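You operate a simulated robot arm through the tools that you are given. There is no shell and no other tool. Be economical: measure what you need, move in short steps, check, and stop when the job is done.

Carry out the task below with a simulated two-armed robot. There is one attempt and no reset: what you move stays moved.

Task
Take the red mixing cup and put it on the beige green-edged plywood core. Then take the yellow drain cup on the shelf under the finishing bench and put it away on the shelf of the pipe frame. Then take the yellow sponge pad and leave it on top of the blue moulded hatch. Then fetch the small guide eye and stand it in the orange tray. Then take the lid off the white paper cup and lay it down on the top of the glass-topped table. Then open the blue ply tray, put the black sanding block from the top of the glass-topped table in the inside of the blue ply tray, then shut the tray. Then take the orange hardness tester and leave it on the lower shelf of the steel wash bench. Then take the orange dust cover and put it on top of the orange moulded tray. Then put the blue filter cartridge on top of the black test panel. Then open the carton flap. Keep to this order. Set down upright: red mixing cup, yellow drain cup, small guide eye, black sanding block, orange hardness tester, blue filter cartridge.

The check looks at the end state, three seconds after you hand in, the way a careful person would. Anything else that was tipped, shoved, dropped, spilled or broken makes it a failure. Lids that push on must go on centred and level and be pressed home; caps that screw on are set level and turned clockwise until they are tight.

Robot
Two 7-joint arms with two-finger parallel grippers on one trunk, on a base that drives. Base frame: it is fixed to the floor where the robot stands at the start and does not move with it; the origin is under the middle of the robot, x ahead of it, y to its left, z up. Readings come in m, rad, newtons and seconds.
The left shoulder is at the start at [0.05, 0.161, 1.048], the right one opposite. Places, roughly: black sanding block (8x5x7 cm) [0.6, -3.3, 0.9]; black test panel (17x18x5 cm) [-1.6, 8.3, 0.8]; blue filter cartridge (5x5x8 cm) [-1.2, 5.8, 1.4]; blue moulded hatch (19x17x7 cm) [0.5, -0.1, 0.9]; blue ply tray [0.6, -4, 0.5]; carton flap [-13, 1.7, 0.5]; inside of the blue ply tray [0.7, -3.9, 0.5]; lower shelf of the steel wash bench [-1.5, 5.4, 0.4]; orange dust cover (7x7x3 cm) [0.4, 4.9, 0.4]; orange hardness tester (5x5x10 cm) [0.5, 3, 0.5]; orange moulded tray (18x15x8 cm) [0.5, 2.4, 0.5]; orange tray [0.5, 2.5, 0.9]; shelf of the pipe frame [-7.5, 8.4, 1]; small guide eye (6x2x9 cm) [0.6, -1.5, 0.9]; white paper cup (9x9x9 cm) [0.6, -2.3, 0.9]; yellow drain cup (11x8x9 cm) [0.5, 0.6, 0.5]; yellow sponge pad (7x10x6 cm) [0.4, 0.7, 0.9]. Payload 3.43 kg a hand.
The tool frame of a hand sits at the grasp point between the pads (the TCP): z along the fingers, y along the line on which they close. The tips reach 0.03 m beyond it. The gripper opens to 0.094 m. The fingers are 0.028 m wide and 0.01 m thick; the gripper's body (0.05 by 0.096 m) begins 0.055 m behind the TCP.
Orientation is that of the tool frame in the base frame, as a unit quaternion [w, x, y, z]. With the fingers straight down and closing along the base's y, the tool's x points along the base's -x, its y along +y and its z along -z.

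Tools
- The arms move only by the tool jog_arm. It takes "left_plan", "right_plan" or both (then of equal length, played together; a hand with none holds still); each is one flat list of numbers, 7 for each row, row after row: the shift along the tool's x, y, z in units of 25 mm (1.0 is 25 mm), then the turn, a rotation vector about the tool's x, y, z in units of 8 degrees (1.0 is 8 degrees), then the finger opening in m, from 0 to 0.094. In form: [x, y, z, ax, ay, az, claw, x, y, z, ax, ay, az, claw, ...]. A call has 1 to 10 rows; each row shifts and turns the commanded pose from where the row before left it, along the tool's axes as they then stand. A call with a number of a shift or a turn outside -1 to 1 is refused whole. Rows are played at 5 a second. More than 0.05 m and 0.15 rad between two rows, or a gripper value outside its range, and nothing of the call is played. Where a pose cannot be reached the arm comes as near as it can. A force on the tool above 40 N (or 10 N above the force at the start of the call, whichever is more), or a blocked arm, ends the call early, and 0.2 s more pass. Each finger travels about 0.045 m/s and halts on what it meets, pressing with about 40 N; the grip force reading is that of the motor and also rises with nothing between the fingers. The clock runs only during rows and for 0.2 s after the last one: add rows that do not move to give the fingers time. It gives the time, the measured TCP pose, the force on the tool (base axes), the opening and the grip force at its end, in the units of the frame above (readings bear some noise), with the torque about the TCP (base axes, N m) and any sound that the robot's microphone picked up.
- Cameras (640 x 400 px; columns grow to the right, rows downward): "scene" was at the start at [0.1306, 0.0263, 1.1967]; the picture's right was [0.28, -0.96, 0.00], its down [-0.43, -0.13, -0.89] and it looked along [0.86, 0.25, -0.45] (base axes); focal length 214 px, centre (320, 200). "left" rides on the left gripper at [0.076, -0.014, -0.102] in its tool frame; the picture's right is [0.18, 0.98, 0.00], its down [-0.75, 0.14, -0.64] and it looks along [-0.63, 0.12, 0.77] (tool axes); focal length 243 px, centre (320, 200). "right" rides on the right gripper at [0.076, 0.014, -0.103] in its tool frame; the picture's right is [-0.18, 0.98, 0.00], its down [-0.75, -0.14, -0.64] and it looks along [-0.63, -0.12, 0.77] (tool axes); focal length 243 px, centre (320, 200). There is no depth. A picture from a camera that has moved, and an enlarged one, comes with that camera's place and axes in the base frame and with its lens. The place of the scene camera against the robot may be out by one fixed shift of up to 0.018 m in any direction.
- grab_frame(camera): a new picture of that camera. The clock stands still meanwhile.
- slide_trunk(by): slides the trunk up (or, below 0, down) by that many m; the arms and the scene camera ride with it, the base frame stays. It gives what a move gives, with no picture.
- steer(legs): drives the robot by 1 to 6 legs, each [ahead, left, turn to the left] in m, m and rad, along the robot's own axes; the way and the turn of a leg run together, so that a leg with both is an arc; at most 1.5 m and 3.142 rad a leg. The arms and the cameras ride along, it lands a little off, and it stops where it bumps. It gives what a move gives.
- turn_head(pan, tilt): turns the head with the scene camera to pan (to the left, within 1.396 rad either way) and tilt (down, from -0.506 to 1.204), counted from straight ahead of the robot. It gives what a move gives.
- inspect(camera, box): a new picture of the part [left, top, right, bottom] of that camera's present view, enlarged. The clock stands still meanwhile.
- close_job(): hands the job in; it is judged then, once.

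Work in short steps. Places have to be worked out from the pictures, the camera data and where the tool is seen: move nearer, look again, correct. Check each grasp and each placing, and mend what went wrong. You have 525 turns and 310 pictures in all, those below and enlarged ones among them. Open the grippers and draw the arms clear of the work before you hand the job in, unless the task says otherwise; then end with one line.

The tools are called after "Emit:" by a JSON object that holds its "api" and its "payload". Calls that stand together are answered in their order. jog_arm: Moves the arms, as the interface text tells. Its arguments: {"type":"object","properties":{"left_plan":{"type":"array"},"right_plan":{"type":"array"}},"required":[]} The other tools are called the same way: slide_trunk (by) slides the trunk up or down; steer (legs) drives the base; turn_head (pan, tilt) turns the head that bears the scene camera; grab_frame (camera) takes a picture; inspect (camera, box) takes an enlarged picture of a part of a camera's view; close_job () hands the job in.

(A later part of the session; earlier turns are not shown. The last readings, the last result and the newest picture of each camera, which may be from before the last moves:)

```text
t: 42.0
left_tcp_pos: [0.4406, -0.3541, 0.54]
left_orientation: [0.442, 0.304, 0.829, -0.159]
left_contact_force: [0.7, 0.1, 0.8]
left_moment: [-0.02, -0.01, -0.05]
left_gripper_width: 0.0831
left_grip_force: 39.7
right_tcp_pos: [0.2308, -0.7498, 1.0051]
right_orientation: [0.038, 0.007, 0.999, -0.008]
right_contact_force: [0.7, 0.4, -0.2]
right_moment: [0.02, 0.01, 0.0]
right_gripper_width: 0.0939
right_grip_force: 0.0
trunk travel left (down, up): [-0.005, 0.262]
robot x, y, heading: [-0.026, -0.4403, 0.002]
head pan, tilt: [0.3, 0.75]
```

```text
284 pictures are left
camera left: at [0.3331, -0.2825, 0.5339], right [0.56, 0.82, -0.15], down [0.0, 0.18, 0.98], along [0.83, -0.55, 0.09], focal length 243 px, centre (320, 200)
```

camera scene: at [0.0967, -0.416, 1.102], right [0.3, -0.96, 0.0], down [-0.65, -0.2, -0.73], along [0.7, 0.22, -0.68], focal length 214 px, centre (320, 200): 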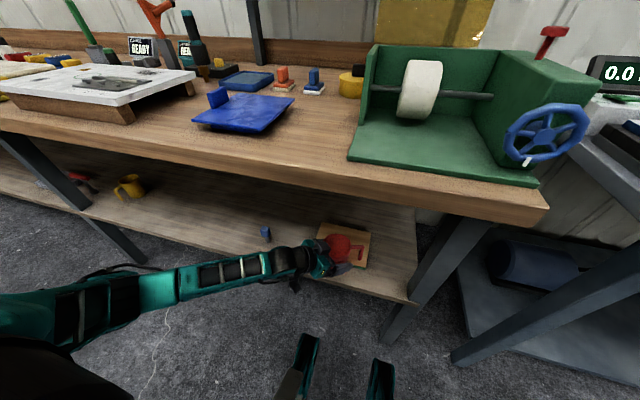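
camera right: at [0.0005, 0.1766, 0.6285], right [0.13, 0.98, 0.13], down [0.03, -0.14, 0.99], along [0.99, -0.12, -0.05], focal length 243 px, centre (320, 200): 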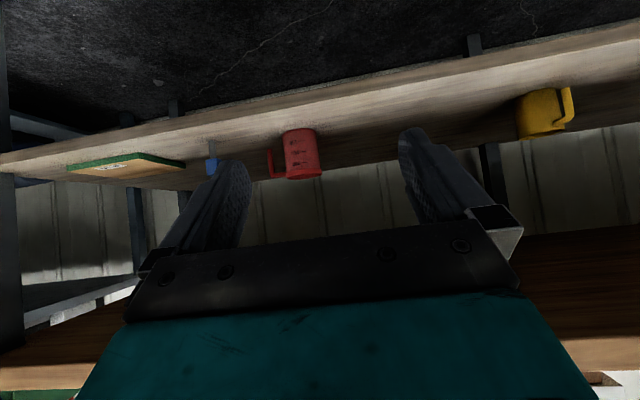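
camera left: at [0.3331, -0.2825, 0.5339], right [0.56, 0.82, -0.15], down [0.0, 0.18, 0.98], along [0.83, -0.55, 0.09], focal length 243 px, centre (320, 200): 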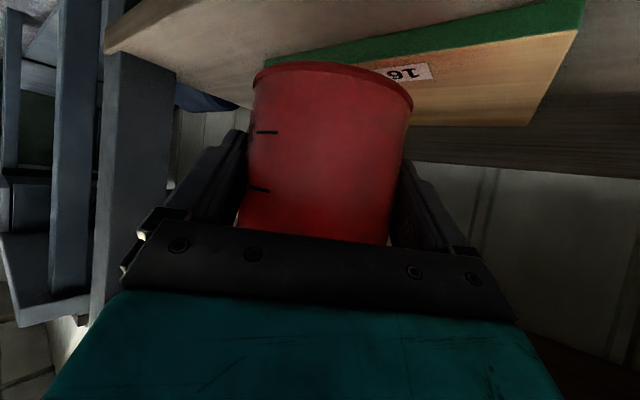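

The left view confirms the board's corners at (0.488, −0.261) and (0.641, −0.26). I'll drive another 0.13 m so the cup hovers over the centre.

Emit:
{"api": "steer", "payload": {"legs": [[0.128, 0, -0.002]]}}

Emit:
{"api": "grab_frame", "payload": {"camera": "scene"}}

Emit:
{"api": "grab_frame", "payload": {"camera": "left"}}

```text
t: 43.3
left_tcp_pos: [0.5558, -0.3563, 0.5387]
left_orientation: [0.442, 0.304, 0.829, -0.159]
left_contact_force: [-0.2, 0.3, -0.5]
left_moment: [0.0, 0.02, -0.03]
left_gripper_width: 0.083
left_grip_force: 40.0
right_tcp_pos: [0.3434, -0.751, 1.005]
right_orientation: [0.037, 0.008, 0.999, -0.007]
right_contact_force: [0.0, -0.1, 0.2]
right_moment: [0.01, -0.02, 0.03]
right_gripper_width: 0.0939
right_grip_force: 0.1
trunk travel left (down, up): [-0.005, 0.262]
robot x, y, heading: [0.0887, -0.4363, 0.002]
head pan, tilt: [0.3, 0.75]
stopped in leg 1: the robot was blocked; the commanded pose is now the measured one
```

```text
283 pictures are left
camera scene: at [0.2111, -0.4165, 1.102], right [0.29, -0.96, 0.0], down [-0.65, -0.2, -0.73], along [0.7, 0.21, -0.68], focal length 214 px, centre (320, 200)
```

scene: 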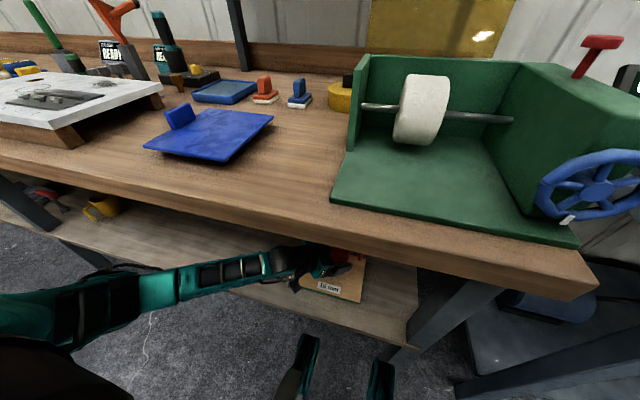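

```text
282 pictures are left
camera left: at [0.4478, -0.2837, 0.5338], right [0.56, 0.82, -0.15], down [0.0, 0.18, 0.98], along [0.83, -0.55, 0.09], focal length 243 px, centre (320, 200)
```

left: 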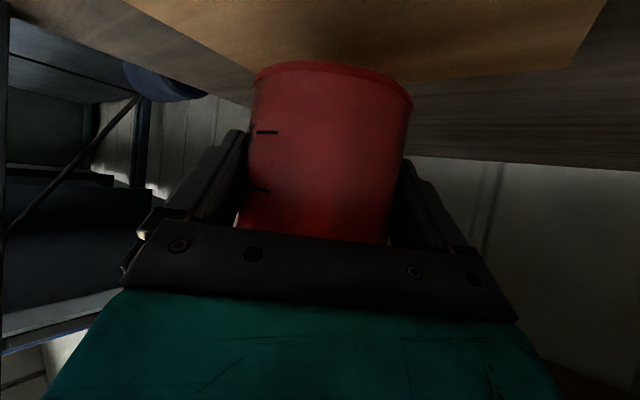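

The base touched the bench at x = 0.089, but the cup is over the board with margin. Lowering about 2.5 cm first.

Emit:
{"api": "jog_arm", "payload": {"left_plan": [0.35, 0, 0.235, 0, 0, 0, 0.06, 0.35, 0, 0.235, 0, 0, 0, 0.06, 0.12, 0, 0.08, 0, 0, 0, 0.06, 0, 0, 0, 0, 0, 0, 0.06]}}

Emit:
{"api": "jog_arm", "payload": {"left_plan": [0.06, 0, 0.04, 0, 0, 0, 0.06, 0.06, 0, 0.04, 0, 0, 0, 0.06, 0.06, 0, 0.04, 0, 0, 0, 0.06, 0.06, 0, 0.04, 0, 0, 0, 0.06]}}

Emit:
{"api": "grab_frame", "payload": {"camera": "left"}}

```text
t: 44.3
left_tcp_pos: [0.5556, -0.3553, 0.5163]
left_orientation: [0.441, 0.305, 0.829, -0.159]
left_contact_force: [-0.9, 0.2, -0.7]
left_moment: [0.02, 0.0, 0.01]
left_gripper_width: 0.0832
left_grip_force: 40.4
right_tcp_pos: [0.3435, -0.7506, 1.0047]
right_orientation: [0.036, 0.007, 0.999, -0.006]
right_contact_force: [0.6, 0.1, 0.2]
right_moment: [0.0, 0.05, 0.01]
right_gripper_width: 0.094
right_grip_force: 0.1
trunk travel left (down, up): [-0.005, 0.262]
robot x, y, heading: [0.0896, -0.4392, -0.003]
head pan, tilt: [0.3, 0.75]
```

```text
t: 45.3
left_tcp_pos: [0.5548, -0.3565, 0.5083]
left_orientation: [0.443, 0.305, 0.828, -0.16]
left_contact_force: [-0.5, 0.9, 5.3]
left_moment: [-0.05, 0.23, -0.03]
left_gripper_width: 0.0829
left_grip_force: 39.9
right_tcp_pos: [0.3434, -0.7502, 1.0052]
right_orientation: [0.036, 0.008, 0.999, -0.006]
right_contact_force: [0.1, 0.2, -0.8]
right_moment: [0.02, -0.01, 0.01]
right_gripper_width: 0.0941
right_grip_force: 0.1
trunk travel left (down, up): [-0.005, 0.262]
robot x, y, heading: [0.0867, -0.4414, -0.005]
head pan, tilt: [0.3, 0.75]
```

```text
281 pictures are left
camera left: at [0.4481, -0.2833, 0.503], right [0.56, 0.82, -0.15], down [0.0, 0.18, 0.98], along [0.83, -0.55, 0.1], focal length 243 px, centre (320, 200)
```

left: 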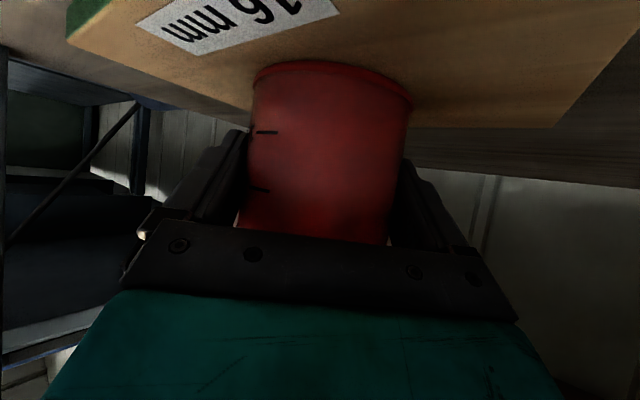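

Contact felt at 5 N with the cup seated at the expected height. I'll open fully, then retreat along the tool axis.

Emit:
{"api": "jog_arm", "payload": {"left_plan": [0, 0, 0, 0, 0, 0, 0.094, 0, 0, 0, 0, 0, 0, 0.094, 0, 0, 0, 0, 0, 0, 0.094]}}

Emit:
{"api": "jog_arm", "payload": {"left_plan": [0, 0, -0.7, 0, 0, 0, 0.094, 0, 0, -0.8, 0, 0, 0, 0.094, 0, 0, -0.8, 0, 0, 0, 0.094, 0, 0, -0.8, 0, 0, 0, 0.094, 0, 0, -0.8, 0, 0, 0, 0.094]}}

Emit:
{"api": "grab_frame", "payload": {"camera": "left"}}

```text
t: 46.1
left_tcp_pos: [0.5565, -0.3554, 0.508]
left_orientation: [0.442, 0.304, 0.829, -0.159]
left_contact_force: [-0.2, 0.7, -0.2]
left_moment: [-0.02, 0.01, 0.02]
left_gripper_width: 0.094
left_grip_force: 0.1
right_tcp_pos: [0.3439, -0.7516, 1.0046]
right_orientation: [0.037, 0.008, 0.999, -0.006]
right_contact_force: [0.5, 0.1, 0.4]
right_moment: [0.05, 0.0, 0.01]
right_gripper_width: 0.0941
right_grip_force: 0.1
trunk travel left (down, up): [-0.005, 0.262]
robot x, y, heading: [0.09, -0.4384, -0.001]
head pan, tilt: [0.3, 0.75]
```

```text
t: 47.3
left_tcp_pos: [0.4926, -0.3046, 0.5601]
left_orientation: [0.442, 0.304, 0.829, -0.158]
left_contact_force: [-0.4, -0.1, -1.0]
left_moment: [-0.02, 0.0, 0.02]
left_gripper_width: 0.0941
left_grip_force: 0.0
right_tcp_pos: [0.3436, -0.7512, 1.0054]
right_orientation: [0.036, 0.007, 0.999, -0.008]
right_contact_force: [-0.6, -0.5, 0.0]
right_moment: [0.01, 0.0, 0.0]
right_gripper_width: 0.0939
right_grip_force: 0.0
trunk travel left (down, up): [-0.005, 0.262]
robot x, y, heading: [0.0921, -0.4391, -0.002]
head pan, tilt: [0.3, 0.75]
```

```text
280 pictures are left
camera left: at [0.3851, -0.2335, 0.5553], right [0.56, 0.82, -0.15], down [0.0, 0.18, 0.98], along [0.83, -0.55, 0.1], focal length 243 px, centre (320, 200)
```

left: 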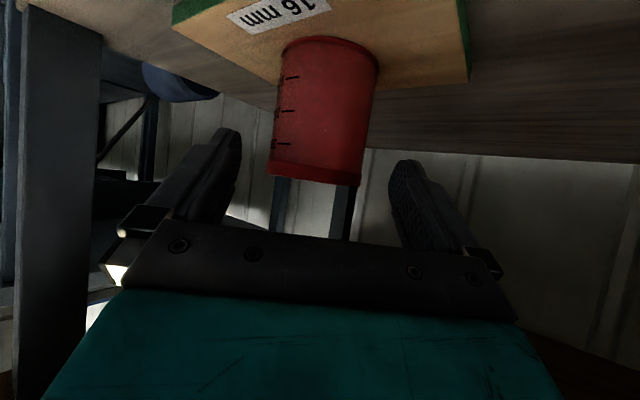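

The red cup stands on the board. Next is the yellow drain cup, whose handle faces forward-left, so I'll take it with the right hand steeply from above. I'll back out, raise and straighten the left arm, and drive left for a look.

Emit:
{"api": "steer", "payload": {"legs": [[-0.42, 0, 0]]}}

Emit:
{"api": "jog_arm", "payload": {"left_plan": [-0.83, 0.5, -0.56, 0, 1, 0, 0.094, -0.74, 0.5, -0.67, 0, 1, 0, 0.094, -0.64, 0.5, -0.77, 0, 1, 0, 0.094, -0.53, 0.5, -0.85, 0, 1, 0, 0.094, -0.41, 0.5, -0.91, 0, 1, 0, 0.094, -0.28, 0.5, -0.96, 0, 1, 0, 0.094, -0.14, 0.5, -1, 0, 1, 0, 0.094, 0, 0, -1, 0, 0, -1, 0.094, 0, 0, -1, 0, 0, -1, 0.094, 0, 0, -1, 0, 0, -1, 0.094]}}

Emit:
{"api": "jog_arm", "payload": {"left_plan": [0, 0, -1, 0, 0, -1, 0.094, 0, 0, -1, 0, 0, -1, 0.094, 0.5, 0, -1, 0, 0, 0, 0.094, 0.5, 0, -1, 0, 0, 0, 0.094, 0.5, 0, -1, 0, 0, 0, 0.094, 0.5, 0, -1, 0, 0, 0, 0.094, 0.5, 0, -1, 0, 0, 0, 0.094, 0.5, 0, -1, 0, 0, 0, 0.094, 0.5, 0, -1, 0, 0, 0, 0.094, 0.5, 0, -1, 0, 0, 0, 0.094]}}

Emit:
{"api": "steer", "payload": {"legs": [[0, 1.2, 0]]}}

Emit:
{"api": "turn_head", "payload": {"pan": -0.2, "tilt": 0.6}}

Emit:
{"api": "grab_frame", "payload": {"camera": "scene"}}

```text
t: 49.9
left_tcp_pos: [0.0707, -0.3049, 0.5615]
left_orientation: [0.442, 0.306, 0.828, -0.16]
left_contact_force: [0.3, -0.2, 0.1]
left_moment: [-0.01, 0.01, 0.0]
left_gripper_width: 0.094
left_grip_force: 0.0
right_tcp_pos: [-0.0803, -0.7493, 1.0054]
right_orientation: [0.037, 0.009, 0.999, -0.006]
right_contact_force: [-0.5, 0.3, -0.3]
right_moment: [0.03, 0.03, 0.03]
right_gripper_width: 0.0941
right_grip_force: 0.0
trunk travel left (down, up): [-0.005, 0.262]
robot x, y, heading: [-0.3355, -0.4363, -0.001]
head pan, tilt: [0.3, 0.75]
```

```text
t: 52.1
left_tcp_pos: [0.1229, -0.2396, 0.8104]
left_orientation: [0.001, 0.14, 0.99, 0.003]
left_contact_force: [-0.2, -0.9, 0.5]
left_moment: [0.01, 0.03, 0.02]
left_gripper_width: 0.0939
left_grip_force: 0.0
right_tcp_pos: [-0.0796, -0.749, 1.0049]
right_orientation: [0.037, 0.01, 0.999, -0.007]
right_contact_force: [0.5, -0.1, 0.7]
right_moment: [0.01, 0.0, 0.03]
right_gripper_width: 0.094
right_grip_force: 0.0
trunk travel left (down, up): [-0.005, 0.262]
robot x, y, heading: [-0.332, -0.4376, -0.002]
head pan, tilt: [0.3, 0.75]
```

```text
t: 54.3
left_tcp_pos: [0.0262, -0.2403, 1.0608]
left_orientation: [0.001, 0.003, 1.0, 0.002]
left_contact_force: [0.0, -1.0, 0.2]
left_moment: [-0.01, -0.02, 0.0]
left_gripper_width: 0.0938
left_grip_force: 0.0
right_tcp_pos: [-0.0803, -0.7496, 1.0055]
right_orientation: [0.037, 0.01, 0.999, -0.007]
right_contact_force: [0.9, -0.6, 0.3]
right_moment: [0.0, 0.02, 0.02]
right_gripper_width: 0.094
right_grip_force: 0.0
trunk travel left (down, up): [-0.005, 0.262]
robot x, y, heading: [-0.337, -0.4393, -0.004]
head pan, tilt: [0.3, 0.75]
```

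```text
t: 60.4
left_tcp_pos: [-0.0028, 0.9743, 1.0619]
left_orientation: [0.002, -0.017, 1.0, 0.002]
left_contact_force: [0.7, -0.2, -0.3]
left_moment: [-0.03, -0.01, 0.0]
left_gripper_width: 0.094
left_grip_force: 0.1
right_tcp_pos: [-0.0872, 0.4623, 1.0044]
right_orientation: [0.037, -0.012, 0.999, -0.006]
right_contact_force: [0.2, 0.1, 0.6]
right_moment: [0.0, 0.02, 0.03]
right_gripper_width: 0.0941
right_grip_force: 0.0
trunk travel left (down, up): [-0.005, 0.262]
robot x, y, heading: [-0.3526, 0.7617, 0.037]
head pan, tilt: [0.3, 0.75]
```

```text
t: 61.3
left_tcp_pos: [-0.0023, 0.9749, 1.0618]
left_orientation: [0.002, -0.018, 1.0, 0.001]
left_contact_force: [0.1, -0.7, -0.2]
left_moment: [0.03, 0.0, -0.02]
left_gripper_width: 0.0941
left_grip_force: 0.1
right_tcp_pos: [-0.0884, 0.4605, 1.0049]
right_orientation: [0.036, -0.012, 0.999, -0.005]
right_contact_force: [-0.1, 0.4, 0.9]
right_moment: [0.03, -0.03, 0.0]
right_gripper_width: 0.0938
right_grip_force: 0.1
trunk travel left (down, up): [-0.005, 0.262]
robot x, y, heading: [-0.3534, 0.759, 0.035]
head pan, tilt: [-0.201, 0.6]
```

```text
279 pictures are left
camera scene: at [-0.2246, 0.748, 1.1149], right [-0.16, -0.99, 0.0], down [-0.56, 0.09, -0.82], along [0.81, -0.13, -0.57], focal length 214 px, centre (320, 200)
```

scene: 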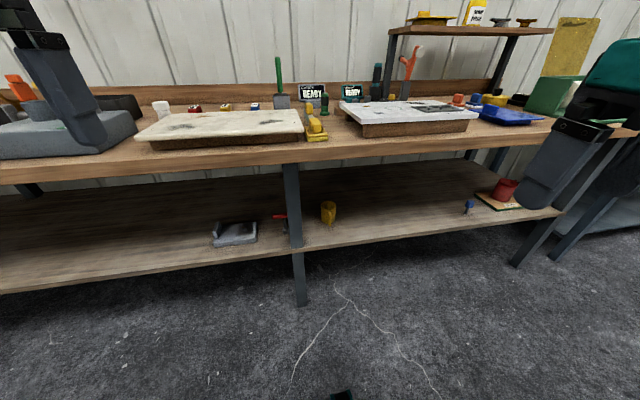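

The bench leg stands at y≈0.755. I'll zoom in on the yellow cup.

Emit:
{"api": "inspect", "payload": {"camera": "scene", "box": [270, 180, 390, 255]}}

```text
5.33 times, centred on (330, 218) of scene
camera zoom: at [-0.2246, 0.748, 1.1149], right [-0.16, -0.99, 0.0], down [-0.56, 0.09, -0.82], along [0.81, -0.13, -0.57], focal length 1144 px, centre (267, 107)
```

zoom: 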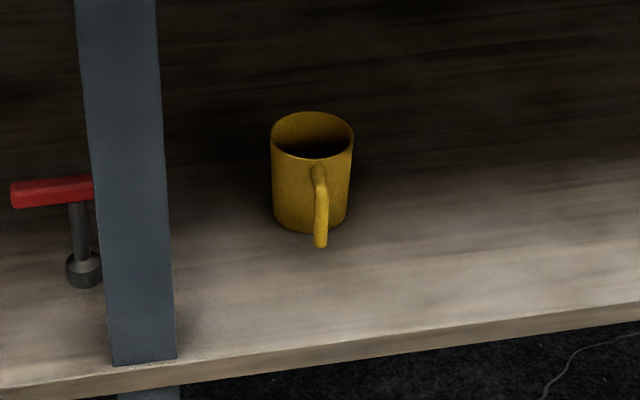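

The cup is at about (0.565, 0.581), its rim at z≈0.525, with the handle pointing toward the robot. I'll lower the right arm with about 32° pitch in front of the bench.

Emit:
{"api": "jog_arm", "payload": {"right_plan": [-0.5, 0.5, 0.85, 0, -1, 0, 0.094, -0.38, 0.5, 0.91, 0, -1, 0, 0.094, -0.25, 0.5, 0.955, 0, -1, 0, 0.094, -0.11, 0.5, 0.98, 0, -1, 0, 0.094, 0.03, 0.5, 0.985, 0, 0, 0, 0.094, 0.03, 0.5, 0.985, 0, 0, 0, 0.094, 0.03, 0.5, 0.985, 0, 0, 0, 0.094, 0.03, 0.5, 0.985, 0, 0, 0, 0.094, 0.03, 0.5, 0.985, 0, 0, 0, 0.094, 0.03, 0.5, 0.985, 0, 0, 0, 0.094]}}

Emit:
{"api": "jog_arm", "payload": {"right_plan": [0.03, 0.3, 0.985, 0, 0, 0, 0.094, 0.03, 0.3, 0.985, 0, 0, 0, 0.094, 0.03, 0.3, 0.985, 0, 0, 0, 0.094, 0.03, 0, 0.985, 0, 0, 0, 0.094, 0.03, 0, 0.985, 0, 0, 0, 0.094, 0.03, 0, 0.985, 0, 0, 0, 0.094, 0.03, 0, 0.985, 0, 0, 0, 0.094]}}

Emit:
{"api": "grab_frame", "payload": {"camera": "scene"}}

```text
t: 63.5
left_tcp_pos: [-0.0022, 0.9745, 1.061]
left_orientation: [0.001, -0.017, 1.0, 0.002]
left_contact_force: [0.4, 0.9, -0.7]
left_moment: [0.01, 0.02, 0.01]
left_gripper_width: 0.0942
left_grip_force: 0.2
right_tcp_pos: [0.0803, 0.5794, 0.8221]
right_orientation: [0.31, -0.012, 0.951, -0.003]
right_contact_force: [-0.5, 0.6, -0.1]
right_moment: [0.0, -0.03, 0.02]
right_gripper_width: 0.0939
right_grip_force: 0.0
right hand out of reach, approached as far as the arm can: row 3, 4
trunk travel left (down, up): [-0.005, 0.262]
robot x, y, heading: [-0.3602, 0.7577, 0.037]
head pan, tilt: [-0.201, 0.6]
```

```text
t: 65.1
left_tcp_pos: [-0.0025, 0.9748, 1.0603]
left_orientation: [0.001, -0.018, 1.0, 0.002]
left_contact_force: [-0.4, 0.0, -0.3]
left_moment: [0.01, -0.01, 0.03]
left_gripper_width: 0.0942
left_grip_force: 0.1
right_tcp_pos: [0.1776, 0.6027, 0.6802]
right_orientation: [0.311, -0.013, 0.95, -0.002]
right_contact_force: [0.2, -0.4, -0.3]
right_moment: [0.02, 0.0, 0.01]
right_gripper_width: 0.0942
right_grip_force: 0.1
trunk travel left (down, up): [-0.005, 0.262]
robot x, y, heading: [-0.3553, 0.7645, 0.037]
head pan, tilt: [-0.201, 0.6]
```

```text
277 pictures are left
camera scene: at [-0.2245, 0.748, 1.1149], right [-0.16, -0.99, 0.0], down [-0.56, 0.09, -0.83], along [0.81, -0.13, -0.56], focal length 214 px, centre (320, 200)
```

scene: 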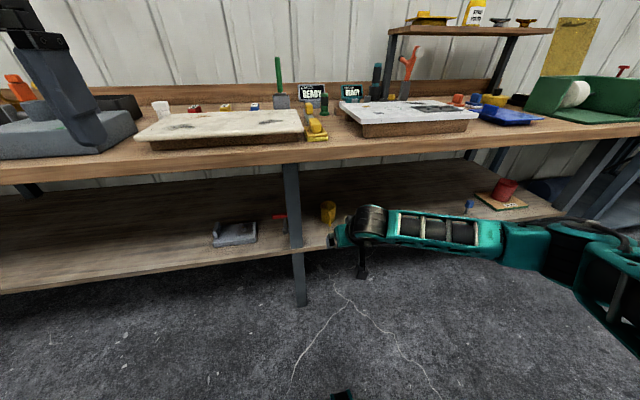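

The forearm lies nearly horizontal. I'll lower about 8 cm more, then drive forward with the heading corrected.

Emit:
{"api": "jog_arm", "payload": {"right_plan": [0.59, 0, 0.807, 0, 0, 0, 0.094, 0.59, 0, 0.807, 0, 0, 0, 0.094, 0.59, 0, 0.807, 0, 0, 0, 0.094, 0, 0, 0, 0, 0, 0, 0.094]}}

Emit:
{"api": "steer", "payload": {"legs": [[0.2, 0, -0.036]]}}

Emit:
{"api": "grab_frame", "payload": {"camera": "scene"}}

Emit:
{"api": "grab_frame", "payload": {"camera": "right"}}

```text
t: 66.1
left_tcp_pos: [-0.0023, 0.9747, 1.0609]
left_orientation: [0.002, -0.017, 1.0, 0.002]
left_contact_force: [-0.1, 1.2, -0.1]
left_moment: [-0.05, 0.0, 0.03]
left_gripper_width: 0.094
left_grip_force: 0.1
right_tcp_pos: [0.1798, 0.6029, 0.605]
right_orientation: [0.311, -0.013, 0.95, -0.001]
right_contact_force: [-1.1, 0.0, -0.5]
right_moment: [-0.03, 0.01, 0.04]
right_gripper_width: 0.0941
right_grip_force: 0.2
trunk travel left (down, up): [-0.005, 0.262]
robot x, y, heading: [-0.357, 0.7606, 0.035]
head pan, tilt: [-0.201, 0.6]
```

```text
t: 67.7
left_tcp_pos: [0.2037, 0.964, 1.0615]
left_orientation: [0.002, 0.003, 1.0, 0.002]
left_contact_force: [-0.8, 0.6, -0.2]
left_moment: [-0.03, -0.01, 0.0]
left_gripper_width: 0.0941
left_grip_force: 0.1
right_tcp_pos: [0.3695, 0.5847, 0.6063]
right_orientation: [0.311, 0.006, 0.95, -0.009]
right_contact_force: [0.4, -0.1, -0.1]
right_moment: [0.01, 0.0, -0.03]
right_gripper_width: 0.0942
right_grip_force: 0.0
trunk travel left (down, up): [-0.005, 0.262]
robot x, y, heading: [-0.1583, 0.7597, -0.006]
head pan, tilt: [-0.201, 0.6]
```

```text
276 pictures are left
camera scene: at [-0.0276, 0.7463, 1.1149], right [-0.2, -0.98, 0.0], down [-0.55, 0.11, -0.82], along [0.81, -0.17, -0.57], focal length 214 px, centre (320, 200)
```

scene: 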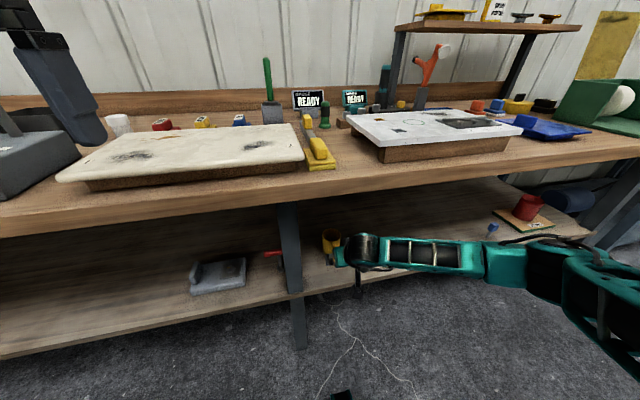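

```text
275 pictures are left
camera right: at [0.2482, 0.6011, 0.6441], right [0.17, 0.98, 0.1], down [0.23, -0.13, 0.96], along [0.96, -0.14, -0.24], focal length 243 px, centre (320, 200)
```

right: 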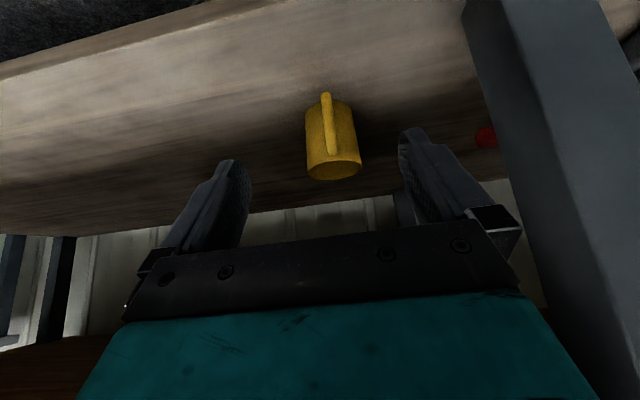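

The cup is centred at about (0.56, 0.583), with its handle straight toward the hand. I'll drive 12 cm forward.

Emit:
{"api": "steer", "payload": {"legs": [[0.12, 0, 0.006]]}}

Emit:
{"api": "grab_frame", "payload": {"camera": "right"}}

Emit:
{"api": "grab_frame", "payload": {"camera": "scene"}}

```text
t: 69.0
left_tcp_pos: [0.3231, 0.9683, 1.0614]
left_orientation: [0.001, -0.003, 1.0, 0.002]
left_contact_force: [0.1, -0.1, 0.1]
left_moment: [-0.02, 0.01, 0.04]
left_gripper_width: 0.0941
left_grip_force: 0.1
right_tcp_pos: [0.4934, 0.59, 0.605]
right_orientation: [0.31, 0.001, 0.951, -0.007]
right_contact_force: [0.8, 0.5, -0.1]
right_moment: [0.03, 0.0, 0.01]
right_gripper_width: 0.094
right_grip_force: 0.1
trunk travel left (down, up): [-0.005, 0.262]
robot x, y, heading: [-0.0366, 0.7646, 0.008]
head pan, tilt: [-0.201, 0.6]
```

```text
274 pictures are left
camera right: at [0.371, 0.6054, 0.6441], right [0.16, 0.98, 0.1], down [0.23, -0.13, 0.96], along [0.96, -0.13, -0.24], focal length 243 px, centre (320, 200)
```

right: 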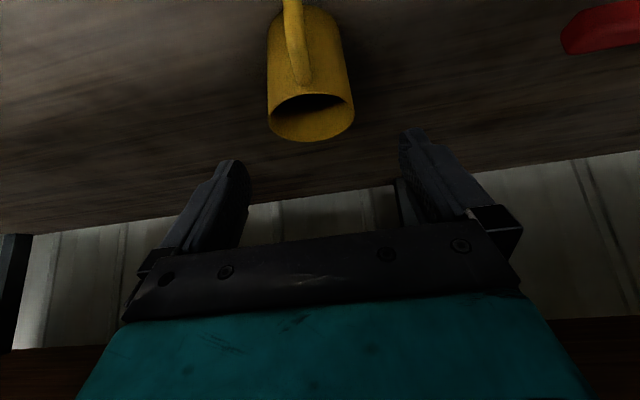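

```text
273 pictures are left
camera scene: at [0.0939, 0.7478, 1.1149], right [-0.19, -0.98, 0.0], down [-0.55, 0.11, -0.82], along [0.81, -0.16, -0.57], focal length 214 px, centre (320, 200)
```

scene: 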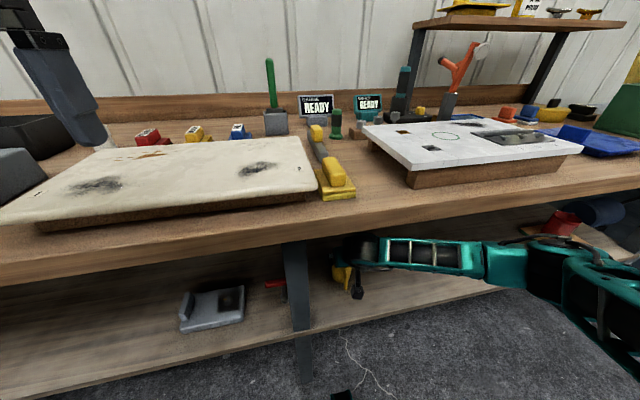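

Rim centre is about (0.555, 0.582). I'll nudge sideways and descend along the tool axis.

Emit:
{"api": "jog_arm", "payload": {"right_plan": [0.27, -0.32, 0, 0, 0, 0, 0.094, 0, 0, 0.8, 0, 0, 0, 0.094, 0, 0, 0.8, 0, 0, 0, 0.094, 0, 0, 0.8, 0, 0, 0, 0.094, 0, 0, 0, 0, 0, 0, 0.094]}}

Emit:
{"api": "grab_frame", "payload": {"camera": "right"}}

```text
t: 70.2
left_tcp_pos: [0.3235, 0.9694, 1.0603]
left_orientation: [0.002, -0.003, 1.0, 0.002]
left_contact_force: [0.2, 0.1, -0.8]
left_moment: [0.01, 0.01, 0.01]
left_gripper_width: 0.094
left_grip_force: 0.1
right_tcp_pos: [0.5222, 0.5799, 0.5521]
right_orientation: [0.311, 0.002, 0.95, -0.008]
right_contact_force: [0.3, 0.7, -0.4]
right_moment: [-0.03, 0.01, -0.02]
right_gripper_width: 0.0942
right_grip_force: 0.0
trunk travel left (down, up): [-0.005, 0.262]
robot x, y, heading: [-0.0359, 0.7643, 0.009]
head pan, tilt: [-0.201, 0.6]
```

```text
272 pictures are left
camera right: at [0.401, 0.596, 0.5904], right [0.16, 0.98, 0.1], down [0.23, -0.13, 0.96], along [0.96, -0.13, -0.24], focal length 243 px, centre (320, 200)
```

right: 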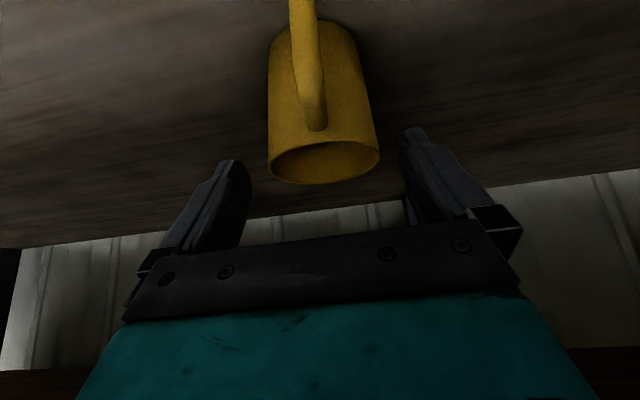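

Well aligned. Advance the last 5.5 cm and close.

Emit:
{"api": "jog_arm", "payload": {"right_plan": [-0.1, 0, 0.75, 0, 0, 0, 0.094, 0, 0, 0.75, 0, 0, 0, 0.094, 0, 0, 0.7, 0, 0, 0, 0.094, 0, 0, 0, 0, 0, 0, 0.094, 0, 0, 0, 0, 0, 0, 0.05, 0, 0, 0, 0, 0, 0, 0.05, 0, 0, 0, 0, 0, 0, 0.05, 0, 0, 0, 0, 0, 0, 0.05]}}

Emit:
{"api": "grab_frame", "payload": {"camera": "right"}}

```text
t: 72.0
left_tcp_pos: [0.323, 0.9669, 1.0613]
left_orientation: [0.001, -0.002, 1.0, 0.002]
left_contact_force: [0.1, -0.2, 0.7]
left_moment: [0.01, 0.02, -0.02]
left_gripper_width: 0.0942
left_grip_force: 0.1
right_tcp_pos: [0.5568, 0.5803, 0.5089]
right_orientation: [0.311, 0.003, 0.95, -0.008]
right_contact_force: [0.2, -0.7, 0.3]
right_moment: [0.0, -0.02, -0.03]
right_gripper_width: 0.0733
right_grip_force: 40.2
trunk travel left (down, up): [-0.005, 0.262]
robot x, y, heading: [-0.0377, 0.7645, 0.006]
head pan, tilt: [-0.201, 0.6]
```

```text
271 pictures are left
camera right: at [0.4352, 0.5957, 0.5473], right [0.16, 0.98, 0.1], down [0.23, -0.13, 0.96], along [0.96, -0.13, -0.24], focal length 243 px, centre (320, 200)
```

right: 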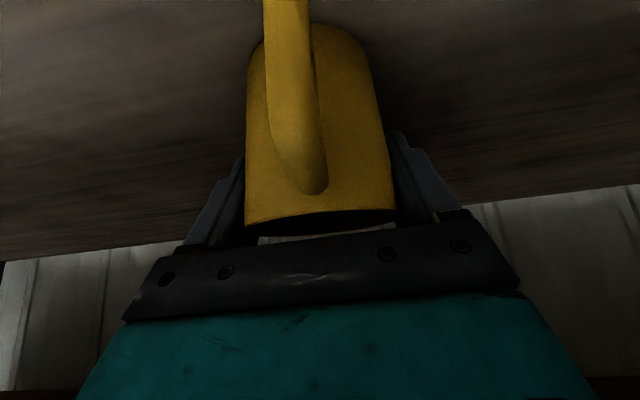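

Gripped at 73 mm. Lift 3 cm, then back straight out.

Emit:
{"api": "jog_arm", "payload": {"right_plan": [-0.25, 0, -0.32, 0, 0, 0, 0.05, -0.25, 0, -0.32, 0, 0, 0, 0.05, -0.25, 0, -0.32, 0, 0, 0, 0.05, 0, 0, 0, 0, 0, 0, 0.05]}}

Emit:
{"api": "steer", "payload": {"legs": [[-0.4, 0, 0]]}}

Emit:
{"api": "grab_frame", "payload": {"camera": "scene"}}

```text
t: 73.0
left_tcp_pos: [0.324, 0.9678, 1.0617]
left_orientation: [0.002, -0.003, 1.0, 0.001]
left_contact_force: [0.1, 0.1, 0.2]
left_moment: [-0.02, -0.01, 0.03]
left_gripper_width: 0.0938
left_grip_force: 0.1
right_tcp_pos: [0.5575, 0.5808, 0.5406]
right_orientation: [0.312, 0.001, 0.95, -0.007]
right_contact_force: [0.8, 0.2, -1.1]
right_moment: [-0.01, -0.01, 0.0]
right_gripper_width: 0.0707
right_grip_force: 40.6
trunk travel left (down, up): [-0.005, 0.262]
robot x, y, heading: [-0.0309, 0.7678, 0.013]
head pan, tilt: [-0.201, 0.6]
```

```text
t: 75.4
left_tcp_pos: [-0.0565, 0.9666, 1.0606]
left_orientation: [0.002, -0.005, 1.0, 0.002]
left_contact_force: [-0.5, 0.0, -0.2]
left_moment: [0.02, 0.01, 0.0]
left_gripper_width: 0.0942
left_grip_force: 0.0
right_tcp_pos: [0.1784, 0.5794, 0.5397]
right_orientation: [0.311, 0.0, 0.95, -0.007]
right_contact_force: [0.0, 0.7, -0.4]
right_moment: [-0.01, 0.0, 0.02]
right_gripper_width: 0.0707
right_grip_force: 39.7
trunk travel left (down, up): [-0.005, 0.262]
robot x, y, heading: [-0.416, 0.7614, 0.01]
head pan, tilt: [-0.201, 0.6]
```

```text
270 pictures are left
camera scene: at [-0.2859, 0.7448, 1.1149], right [-0.19, -0.98, 0.0], down [-0.55, 0.11, -0.83], along [0.81, -0.16, -0.56], focal length 214 px, centre (320, 200)
```

scene: 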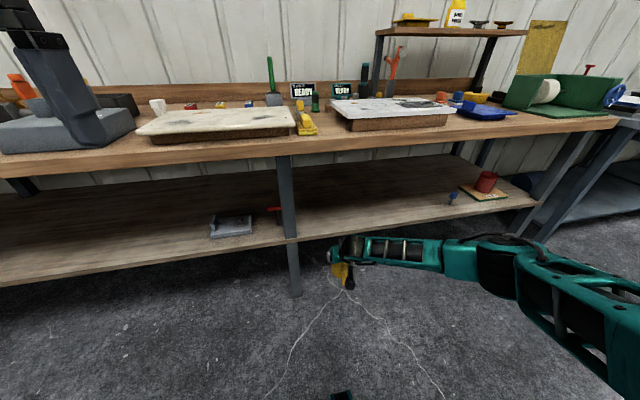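

The grip width changed slightly (73→71 mm), so I'll check the hold, and survey the room for the pipe frame.

Emit:
{"api": "grab_frame", "payload": {"camera": "right"}}

Emit:
{"api": "turn_head", "payload": {"pan": 1.39, "tilt": 0.1}}

Emit:
{"api": "grab_frame", "payload": {"camera": "scene"}}

```text
269 pictures are left
camera right: at [0.0572, 0.5948, 0.5784], right [0.15, 0.98, 0.1], down [0.23, -0.13, 0.96], along [0.96, -0.13, -0.24], focal length 243 px, centre (320, 200)
```

right: 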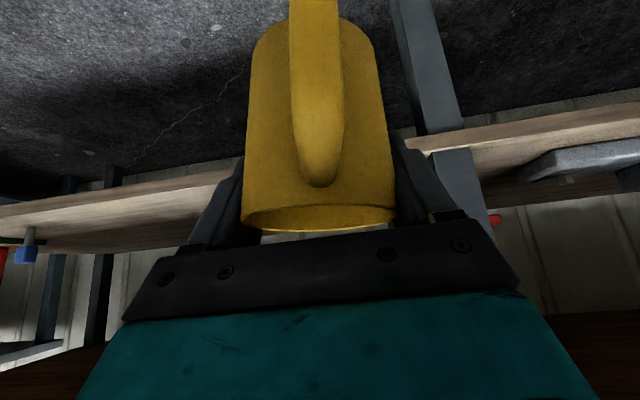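

```text
t: 77.0
left_tcp_pos: [-0.0568, 0.9655, 1.0607]
left_orientation: [0.002, -0.004, 1.0, 0.002]
left_contact_force: [-0.4, -0.4, -0.1]
left_moment: [0.03, 0.01, 0.01]
left_gripper_width: 0.094
left_grip_force: 0.0
right_tcp_pos: [0.1794, 0.5804, 0.5406]
right_orientation: [0.31, 0.0, 0.951, -0.006]
right_contact_force: [0.0, -0.7, -0.6]
right_moment: [-0.01, 0.03, 0.01]
right_gripper_width: 0.0704
right_grip_force: 39.9
trunk travel left (down, up): [-0.005, 0.262]
robot x, y, heading: [-0.4176, 0.7603, 0.008]
head pan, tilt: [1.389, 0.099]
```

```text
268 pictures are left
camera scene: at [-0.357, 0.8522, 1.161], right [0.99, -0.17, 0.0], down [-0.02, -0.1, -0.99], along [0.17, 0.98, -0.1], focal length 214 px, centre (320, 200)
```

scene: 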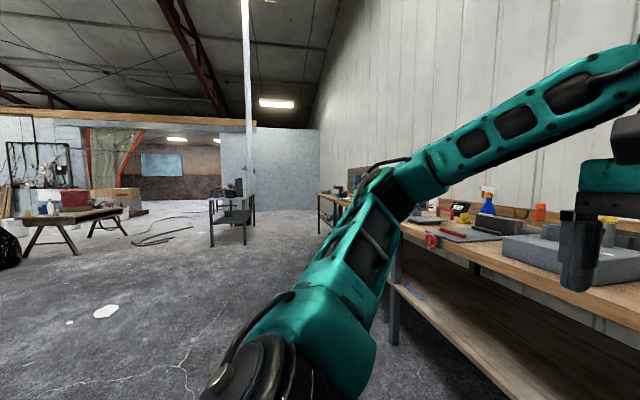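

The cup is secure. I'll raise the trunk, back away a little, and turn to face the direction of the pipe frame before looking.

Emit:
{"api": "slide_trunk", "payload": {"by": 0.2}}

Emit:
{"api": "steer", "payload": {"legs": [[-0.3, 0, 0], [0, 0, 2.3]]}}

Emit:
{"api": "turn_head", "payload": {"pan": 0, "tilt": 0.15}}

Emit:
{"api": "grab_frame", "payload": {"camera": "scene"}}

```text
t: 79.2
left_tcp_pos: [-0.0567, 0.9666, 1.2608]
left_orientation: [0.002, -0.005, 1.0, 0.002]
left_contact_force: [-0.7, 0.9, 0.8]
left_moment: [-0.02, 0.0, 0.02]
left_gripper_width: 0.0937
left_grip_force: 0.2
right_tcp_pos: [0.1788, 0.5802, 0.7392]
right_orientation: [0.311, 0.0, 0.95, -0.007]
right_contact_force: [0.2, -0.6, -0.1]
right_moment: [-0.01, -0.04, 0.04]
right_gripper_width: 0.0705
right_grip_force: 40.7
trunk travel left (down, up): [-0.205, 0.062]
robot x, y, heading: [-0.4171, 0.7614, 0.012]
head pan, tilt: [1.389, 0.099]
```

```text
t: 86.8
left_tcp_pos: [-1.1169, 0.8824, 1.2611]
left_orientation: [0.0, 0.918, -0.397, -0.003]
left_contact_force: [0.5, -0.3, -0.3]
left_moment: [0.02, -0.02, 0.01]
left_gripper_width: 0.0938
left_grip_force: 0.1
right_tcp_pos: [-0.9928, 1.318, 0.7404]
right_orientation: [-0.13, 0.871, -0.381, -0.282]
right_contact_force: [-0.6, -0.8, -0.7]
right_moment: [-0.04, 0.0, -0.03]
right_gripper_width: 0.0705
right_grip_force: 40.3
trunk travel left (down, up): [-0.205, 0.062]
robot x, y, heading: [-0.7268, 0.7609, 2.323]
head pan, tilt: [1.389, 0.099]
```

```text
t: 88.3
left_tcp_pos: [-1.1172, 0.8824, 1.2606]
left_orientation: [0.0, 0.918, -0.397, -0.003]
left_contact_force: [0.9, -0.4, 0.0]
left_moment: [-0.01, 0.0, 0.0]
left_gripper_width: 0.0938
left_grip_force: 0.1
right_tcp_pos: [-0.9936, 1.317, 0.7396]
right_orientation: [-0.131, 0.87, -0.381, -0.283]
right_contact_force: [-0.6, 0.4, -0.3]
right_moment: [0.0, 0.01, 0.01]
right_gripper_width: 0.0702
right_grip_force: 39.7
trunk travel left (down, up): [-0.205, 0.062]
robot x, y, heading: [-0.7213, 0.7577, 2.325]
head pan, tilt: [0.0, 0.15]
```

```text
267 pictures are left
camera scene: at [-0.8119, 0.8552, 1.3564], right [0.73, 0.69, 0.0], down [0.1, -0.11, -0.99], along [-0.68, 0.72, -0.15], focal length 214 px, centre (320, 200)
```

scene: 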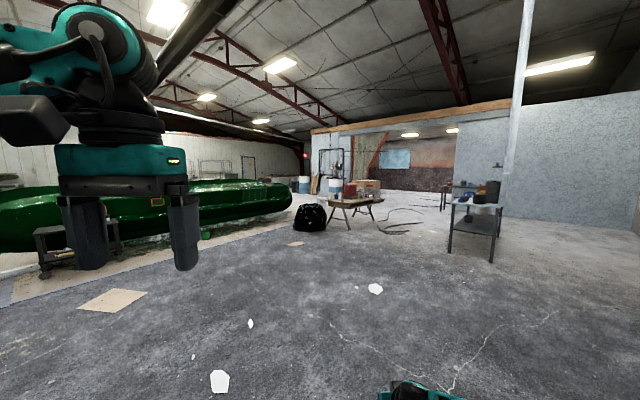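

The pipe frame should be near column 326, beyond the trestle table. I'll zoom in on that area to plan the route.

Emit:
{"api": "inspect", "payload": {"camera": "scene", "box": [270, 120, 430, 240]}}

```text
3.33 times, centred on (350, 180) of scene
camera zoom: at [-0.8119, 0.8552, 1.3564], right [0.73, 0.69, 0.0], down [0.1, -0.11, -0.99], along [-0.68, 0.72, -0.15], focal length 715 px, centre (220, 267)
```

zoom: 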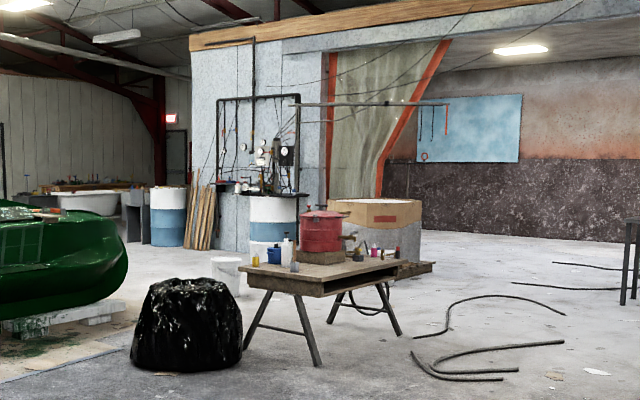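

The pipe frame is the gauge rack behind the trestle, with hoses on the floor to the right and a trash bag to the left. I'll take the wide route to the right, between the trestle and the steel bench.

Emit:
{"api": "steer", "payload": {"legs": [[0, 0, -0.26], [1.5, 0, 0], [1.5, 0, 0]]}}

Emit:
{"api": "grab_frame", "payload": {"camera": "scene"}}

```text
t: 103.9
left_tcp_pos: [-2.4889, 3.6814, 1.2611]
left_orientation: [0.001, 0.853, -0.521, -0.002]
left_contact_force: [0.0, -0.2, 0.6]
left_moment: [-0.02, 0.01, 0.01]
left_gripper_width: 0.0938
left_grip_force: 0.0
right_tcp_pos: [-2.2497, 4.0651, 0.7404]
right_orientation: [-0.169, 0.809, -0.5, -0.26]
right_contact_force: [0.4, 0.3, -1.5]
right_moment: [0.04, -0.04, 0.02]
right_gripper_width: 0.0701
right_grip_force: 40.2
trunk travel left (down, up): [-0.205, 0.062]
robot x, y, heading: [-2.1456, 3.4552, 2.042]
head pan, tilt: [0.0, 0.15]
```

```text
265 pictures are left
camera scene: at [-2.2031, 3.5707, 1.3563], right [0.89, 0.46, 0.0], down [0.07, -0.13, -0.99], along [-0.45, 0.88, -0.15], focal length 214 px, centre (320, 200)
```

scene: 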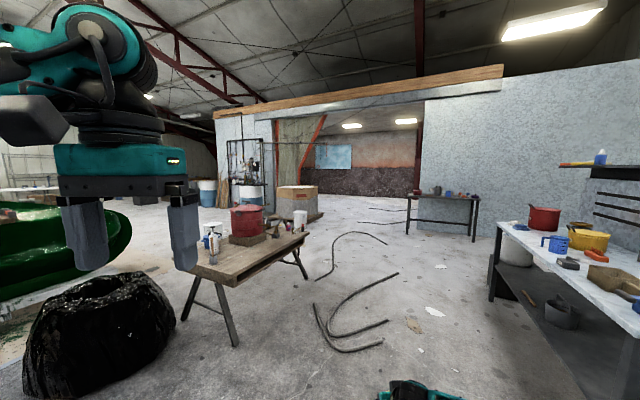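

I can see the wash bench on the right and hoses on the floor around x −3.1 to −2.5. I'll strafe north at x≈−2.25, keeping the heading so the elbow stays away from the wash bench.

Emit:
{"api": "steer", "payload": {"legs": [[1.07, -0.507, 0], [1.07, -0.507, 0]]}}

Emit:
{"api": "grab_frame", "payload": {"camera": "scene"}}

```text
t: 115.5
left_tcp_pos: [-2.6126, 6.0331, 1.2611]
left_orientation: [0.001, 0.866, -0.5, -0.002]
left_contact_force: [0.4, -0.8, -0.1]
left_moment: [0.01, 0.0, 0.02]
left_gripper_width: 0.094
left_grip_force: 0.1
right_tcp_pos: [-2.3933, 6.4295, 0.7392]
right_orientation: [-0.162, 0.821, -0.479, -0.266]
right_contact_force: [-0.6, 0.5, -1.2]
right_moment: [-0.01, -0.02, -0.02]
right_gripper_width: 0.0702
right_grip_force: 39.7
trunk travel left (down, up): [-0.205, 0.062]
robot x, y, heading: [-2.2575, 5.8257, 2.096]
head pan, tilt: [0.0, 0.15]
```

```text
264 pictures are left
camera scene: at [-2.322, 5.9379, 1.3563], right [0.86, 0.5, 0.0], down [0.08, -0.13, -0.99], along [-0.5, 0.85, -0.15], focal length 214 px, centre (320, 200)
```

scene: 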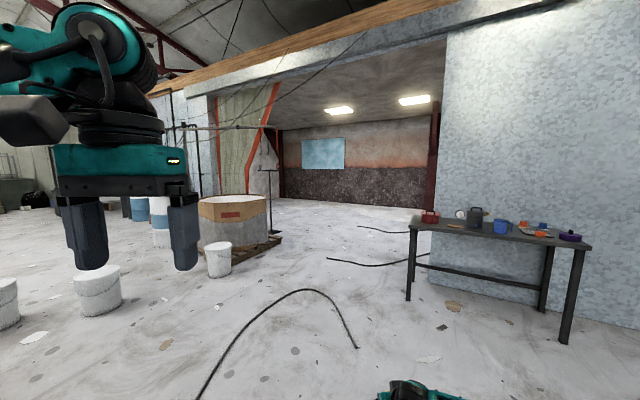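

Hose loops cross every route west; they look flat on the floor like the other debris. I'll go to about (−2.3, 6.9), turn west, and look before crossing the single strand.

Emit:
{"api": "steer", "payload": {"legs": [[0.97, -0.52, 0], [0, 0, 1.045]]}}

Emit:
{"api": "turn_head", "payload": {"pan": 0, "tilt": 0.3}}

Emit:
{"api": "grab_frame", "payload": {"camera": "scene"}}

```text
t: 123.8
left_tcp_pos: [-2.6695, 6.7046, 1.2621]
left_orientation: [0.001, 1.0, 0.008, -0.001]
left_contact_force: [-0.4, -1.1, 0.1]
left_moment: [-0.02, 0.0, -0.01]
left_gripper_width: 0.0941
left_grip_force: 0.0
right_tcp_pos: [-2.9089, 7.0903, 0.7411]
right_orientation: [-0.006, 0.95, 0.002, -0.311]
right_contact_force: [-0.3, -0.6, 0.1]
right_moment: [0.01, 0.02, -0.02]
right_gripper_width: 0.07
right_grip_force: 39.6
trunk travel left (down, up): [-0.205, 0.062]
robot x, y, heading: [-2.3105, 6.912, -3.125]
head pan, tilt: [0.0, 0.15]
```

```text
t: 124.5
left_tcp_pos: [-2.6712, 6.7049, 1.2606]
left_orientation: [0.001, 1.0, 0.006, -0.001]
left_contact_force: [0.1, -0.3, -0.1]
left_moment: [0.02, -0.02, 0.01]
left_gripper_width: 0.0941
left_grip_force: 0.0
right_tcp_pos: [-2.9097, 7.0896, 0.7399]
right_orientation: [-0.006, 0.951, 0.003, -0.311]
right_contact_force: [-0.8, -0.6, -1.2]
right_moment: [0.02, 0.01, 0.01]
right_gripper_width: 0.0702
right_grip_force: 40.3
trunk travel left (down, up): [-0.205, 0.062]
robot x, y, heading: [-2.3177, 6.9107, -3.123]
head pan, tilt: [0.0, 0.3]
```

```text
263 pictures are left
camera scene: at [-2.4444, 6.9107, 1.3424], right [-0.02, 1.0, 0.0], down [0.3, 0.01, -0.96], along [-0.96, -0.02, -0.3], focal length 214 px, centre (320, 200)
```

scene: 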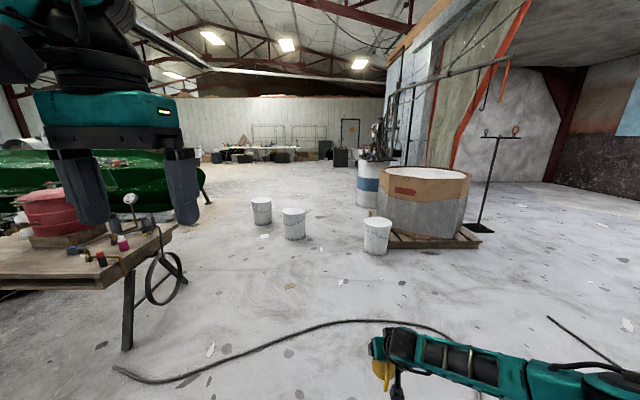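

Now the layout is clear. Buckets stand at (−4.66, 7.53) and (−5.03, 6.52) with a gap at y≈7.02, and the rack is beyond on the right against the wall facing south. I'll drive 1.3 m west over the hose and check the pose.

Emit:
{"api": "steer", "payload": {"legs": [[1.3, -0.1, -0.018]]}}

Emit:
{"api": "grab_frame", "payload": {"camera": "scene"}}

```text
t: 130.9
left_tcp_pos: [-3.9659, 6.8186, 1.26]
left_orientation: [0.001, 1.0, -0.009, -0.002]
left_contact_force: [0.0, -0.5, 1.3]
left_moment: [0.0, 0.05, -0.01]
left_gripper_width: 0.0937
left_grip_force: 0.0
right_tcp_pos: [-4.1919, 7.2101, 0.7398]
right_orientation: [-0.01, 0.95, -0.013, -0.311]
right_contact_force: [0.1, 0.1, -1.2]
right_moment: [-0.01, 0.01, 0.03]
right_gripper_width: 0.07
right_grip_force: 40.5
trunk travel left (down, up): [-0.205, 0.062]
robot x, y, heading: [-3.6069, 7.0164, 3.127]
head pan, tilt: [0.0, 0.3]
```

```text
262 pictures are left
camera scene: at [-3.7329, 7.0156, 1.3424], right [0.02, 1.0, 0.0], down [0.3, -0.01, -0.96], along [-0.96, 0.02, -0.3], focal length 214 px, centre (320, 200)
```

scene: 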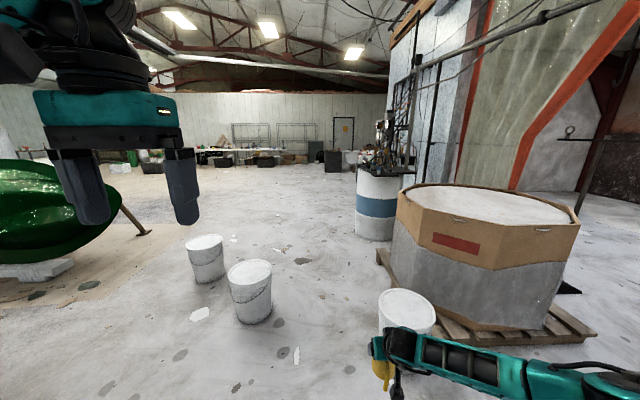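

Crossing the hose had no effect. I'll go on through the bucket gap, then veer south to keep clear of the barrel.

Emit:
{"api": "steer", "payload": {"legs": [[1.5, -0.03, 0.012], [1.15, 0.5, 0], [0.9, 0, 0]]}}

Emit:
{"api": "turn_head", "payload": {"pan": -1.2, "tilt": 0.2}}

Emit:
{"api": "grab_frame", "payload": {"camera": "scene"}}

```text
refused: leg 1 is longer than a leg can be; nothing moved
```

```text
t: 132.3
left_tcp_pos: [-3.9653, 6.817, 1.2614]
left_orientation: [0.002, 1.0, -0.01, -0.001]
left_contact_force: [-0.2, 0.5, 0.2]
left_moment: [-0.01, -0.01, -0.01]
left_gripper_width: 0.0939
left_grip_force: 0.0
right_tcp_pos: [-4.191, 7.2107, 0.7408]
right_orientation: [-0.012, 0.95, -0.014, -0.31]
right_contact_force: [-0.3, 0.4, -0.9]
right_moment: [0.0, 0.02, -0.02]
right_gripper_width: 0.0701
right_grip_force: 39.6
trunk travel left (down, up): [-0.205, 0.062]
robot x, y, heading: [-3.6026, 7.0111, 3.122]
head pan, tilt: [-1.201, 0.201]
```

```text
261 pictures are left
camera scene: at [-3.6717, 7.1014, 1.3517], right [0.94, 0.35, 0.0], down [0.07, -0.19, -0.98], along [-0.34, 0.92, -0.2], focal length 214 px, centre (320, 200)
```

scene: 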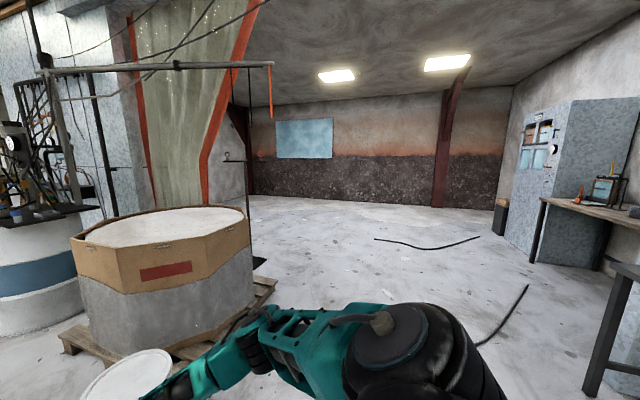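

That leg was slightly too long, so I'll resend with shorter legs.

Emit:
{"api": "steer", "payload": {"legs": [[1.45, -0.05, 0.015], [1.15, 0.5, 0], [0.9, 0, 0]]}}

Emit:
{"api": "grab_frame", "payload": {"camera": "scene"}}

```text
t: 149.8
left_tcp_pos: [-7.4927, 6.527, 1.2607]
left_orientation: [0.001, 0.999, -0.035, -0.001]
left_contact_force: [0.3, 0.3, -0.1]
left_moment: [0.02, -0.01, -0.02]
left_gripper_width: 0.0941
left_grip_force: 0.0
right_tcp_pos: [-7.6977, 6.9303, 0.7401]
right_orientation: [-0.019, 0.95, -0.037, -0.31]
right_contact_force: [-0.4, 0.8, -0.5]
right_moment: [0.03, 0.01, -0.01]
right_gripper_width: 0.0699
right_grip_force: 40.3
trunk travel left (down, up): [-0.205, 0.062]
robot x, y, heading: [-7.1223, 6.7029, 3.076]
head pan, tilt: [-1.201, 0.201]
```

```text
260 pictures are left
camera scene: at [-7.1846, 6.7953, 1.3516], right [0.95, 0.3, 0.0], down [0.06, -0.19, -0.98], along [-0.29, 0.94, -0.2], focal length 214 px, centre (320, 200)
```

scene: 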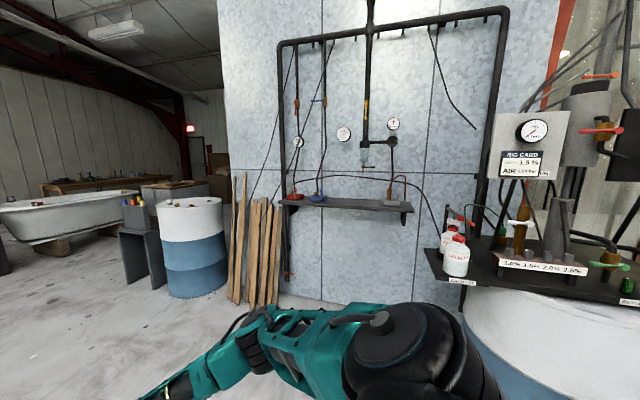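

Found it: the black pipe frame on the wall with a narrow shelf around z≈1.0, y≈8.36, x from about −7.98 to −7.02. I'll zoom in.

Emit:
{"api": "inspect", "payload": {"camera": "scene", "box": [260, 130, 440, 242]}}

```text
3.56 times, centred on (350, 186) of scene
camera zoom: at [-7.1846, 6.7953, 1.3516], right [0.95, 0.3, 0.0], down [0.06, -0.19, -0.98], along [-0.29, 0.94, -0.2], focal length 763 px, centre (213, 250)
```

zoom: 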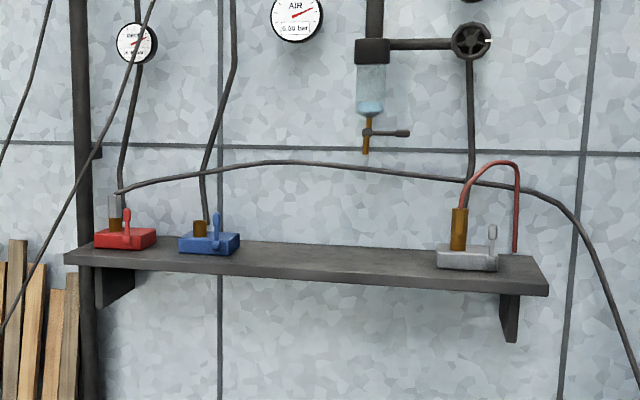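

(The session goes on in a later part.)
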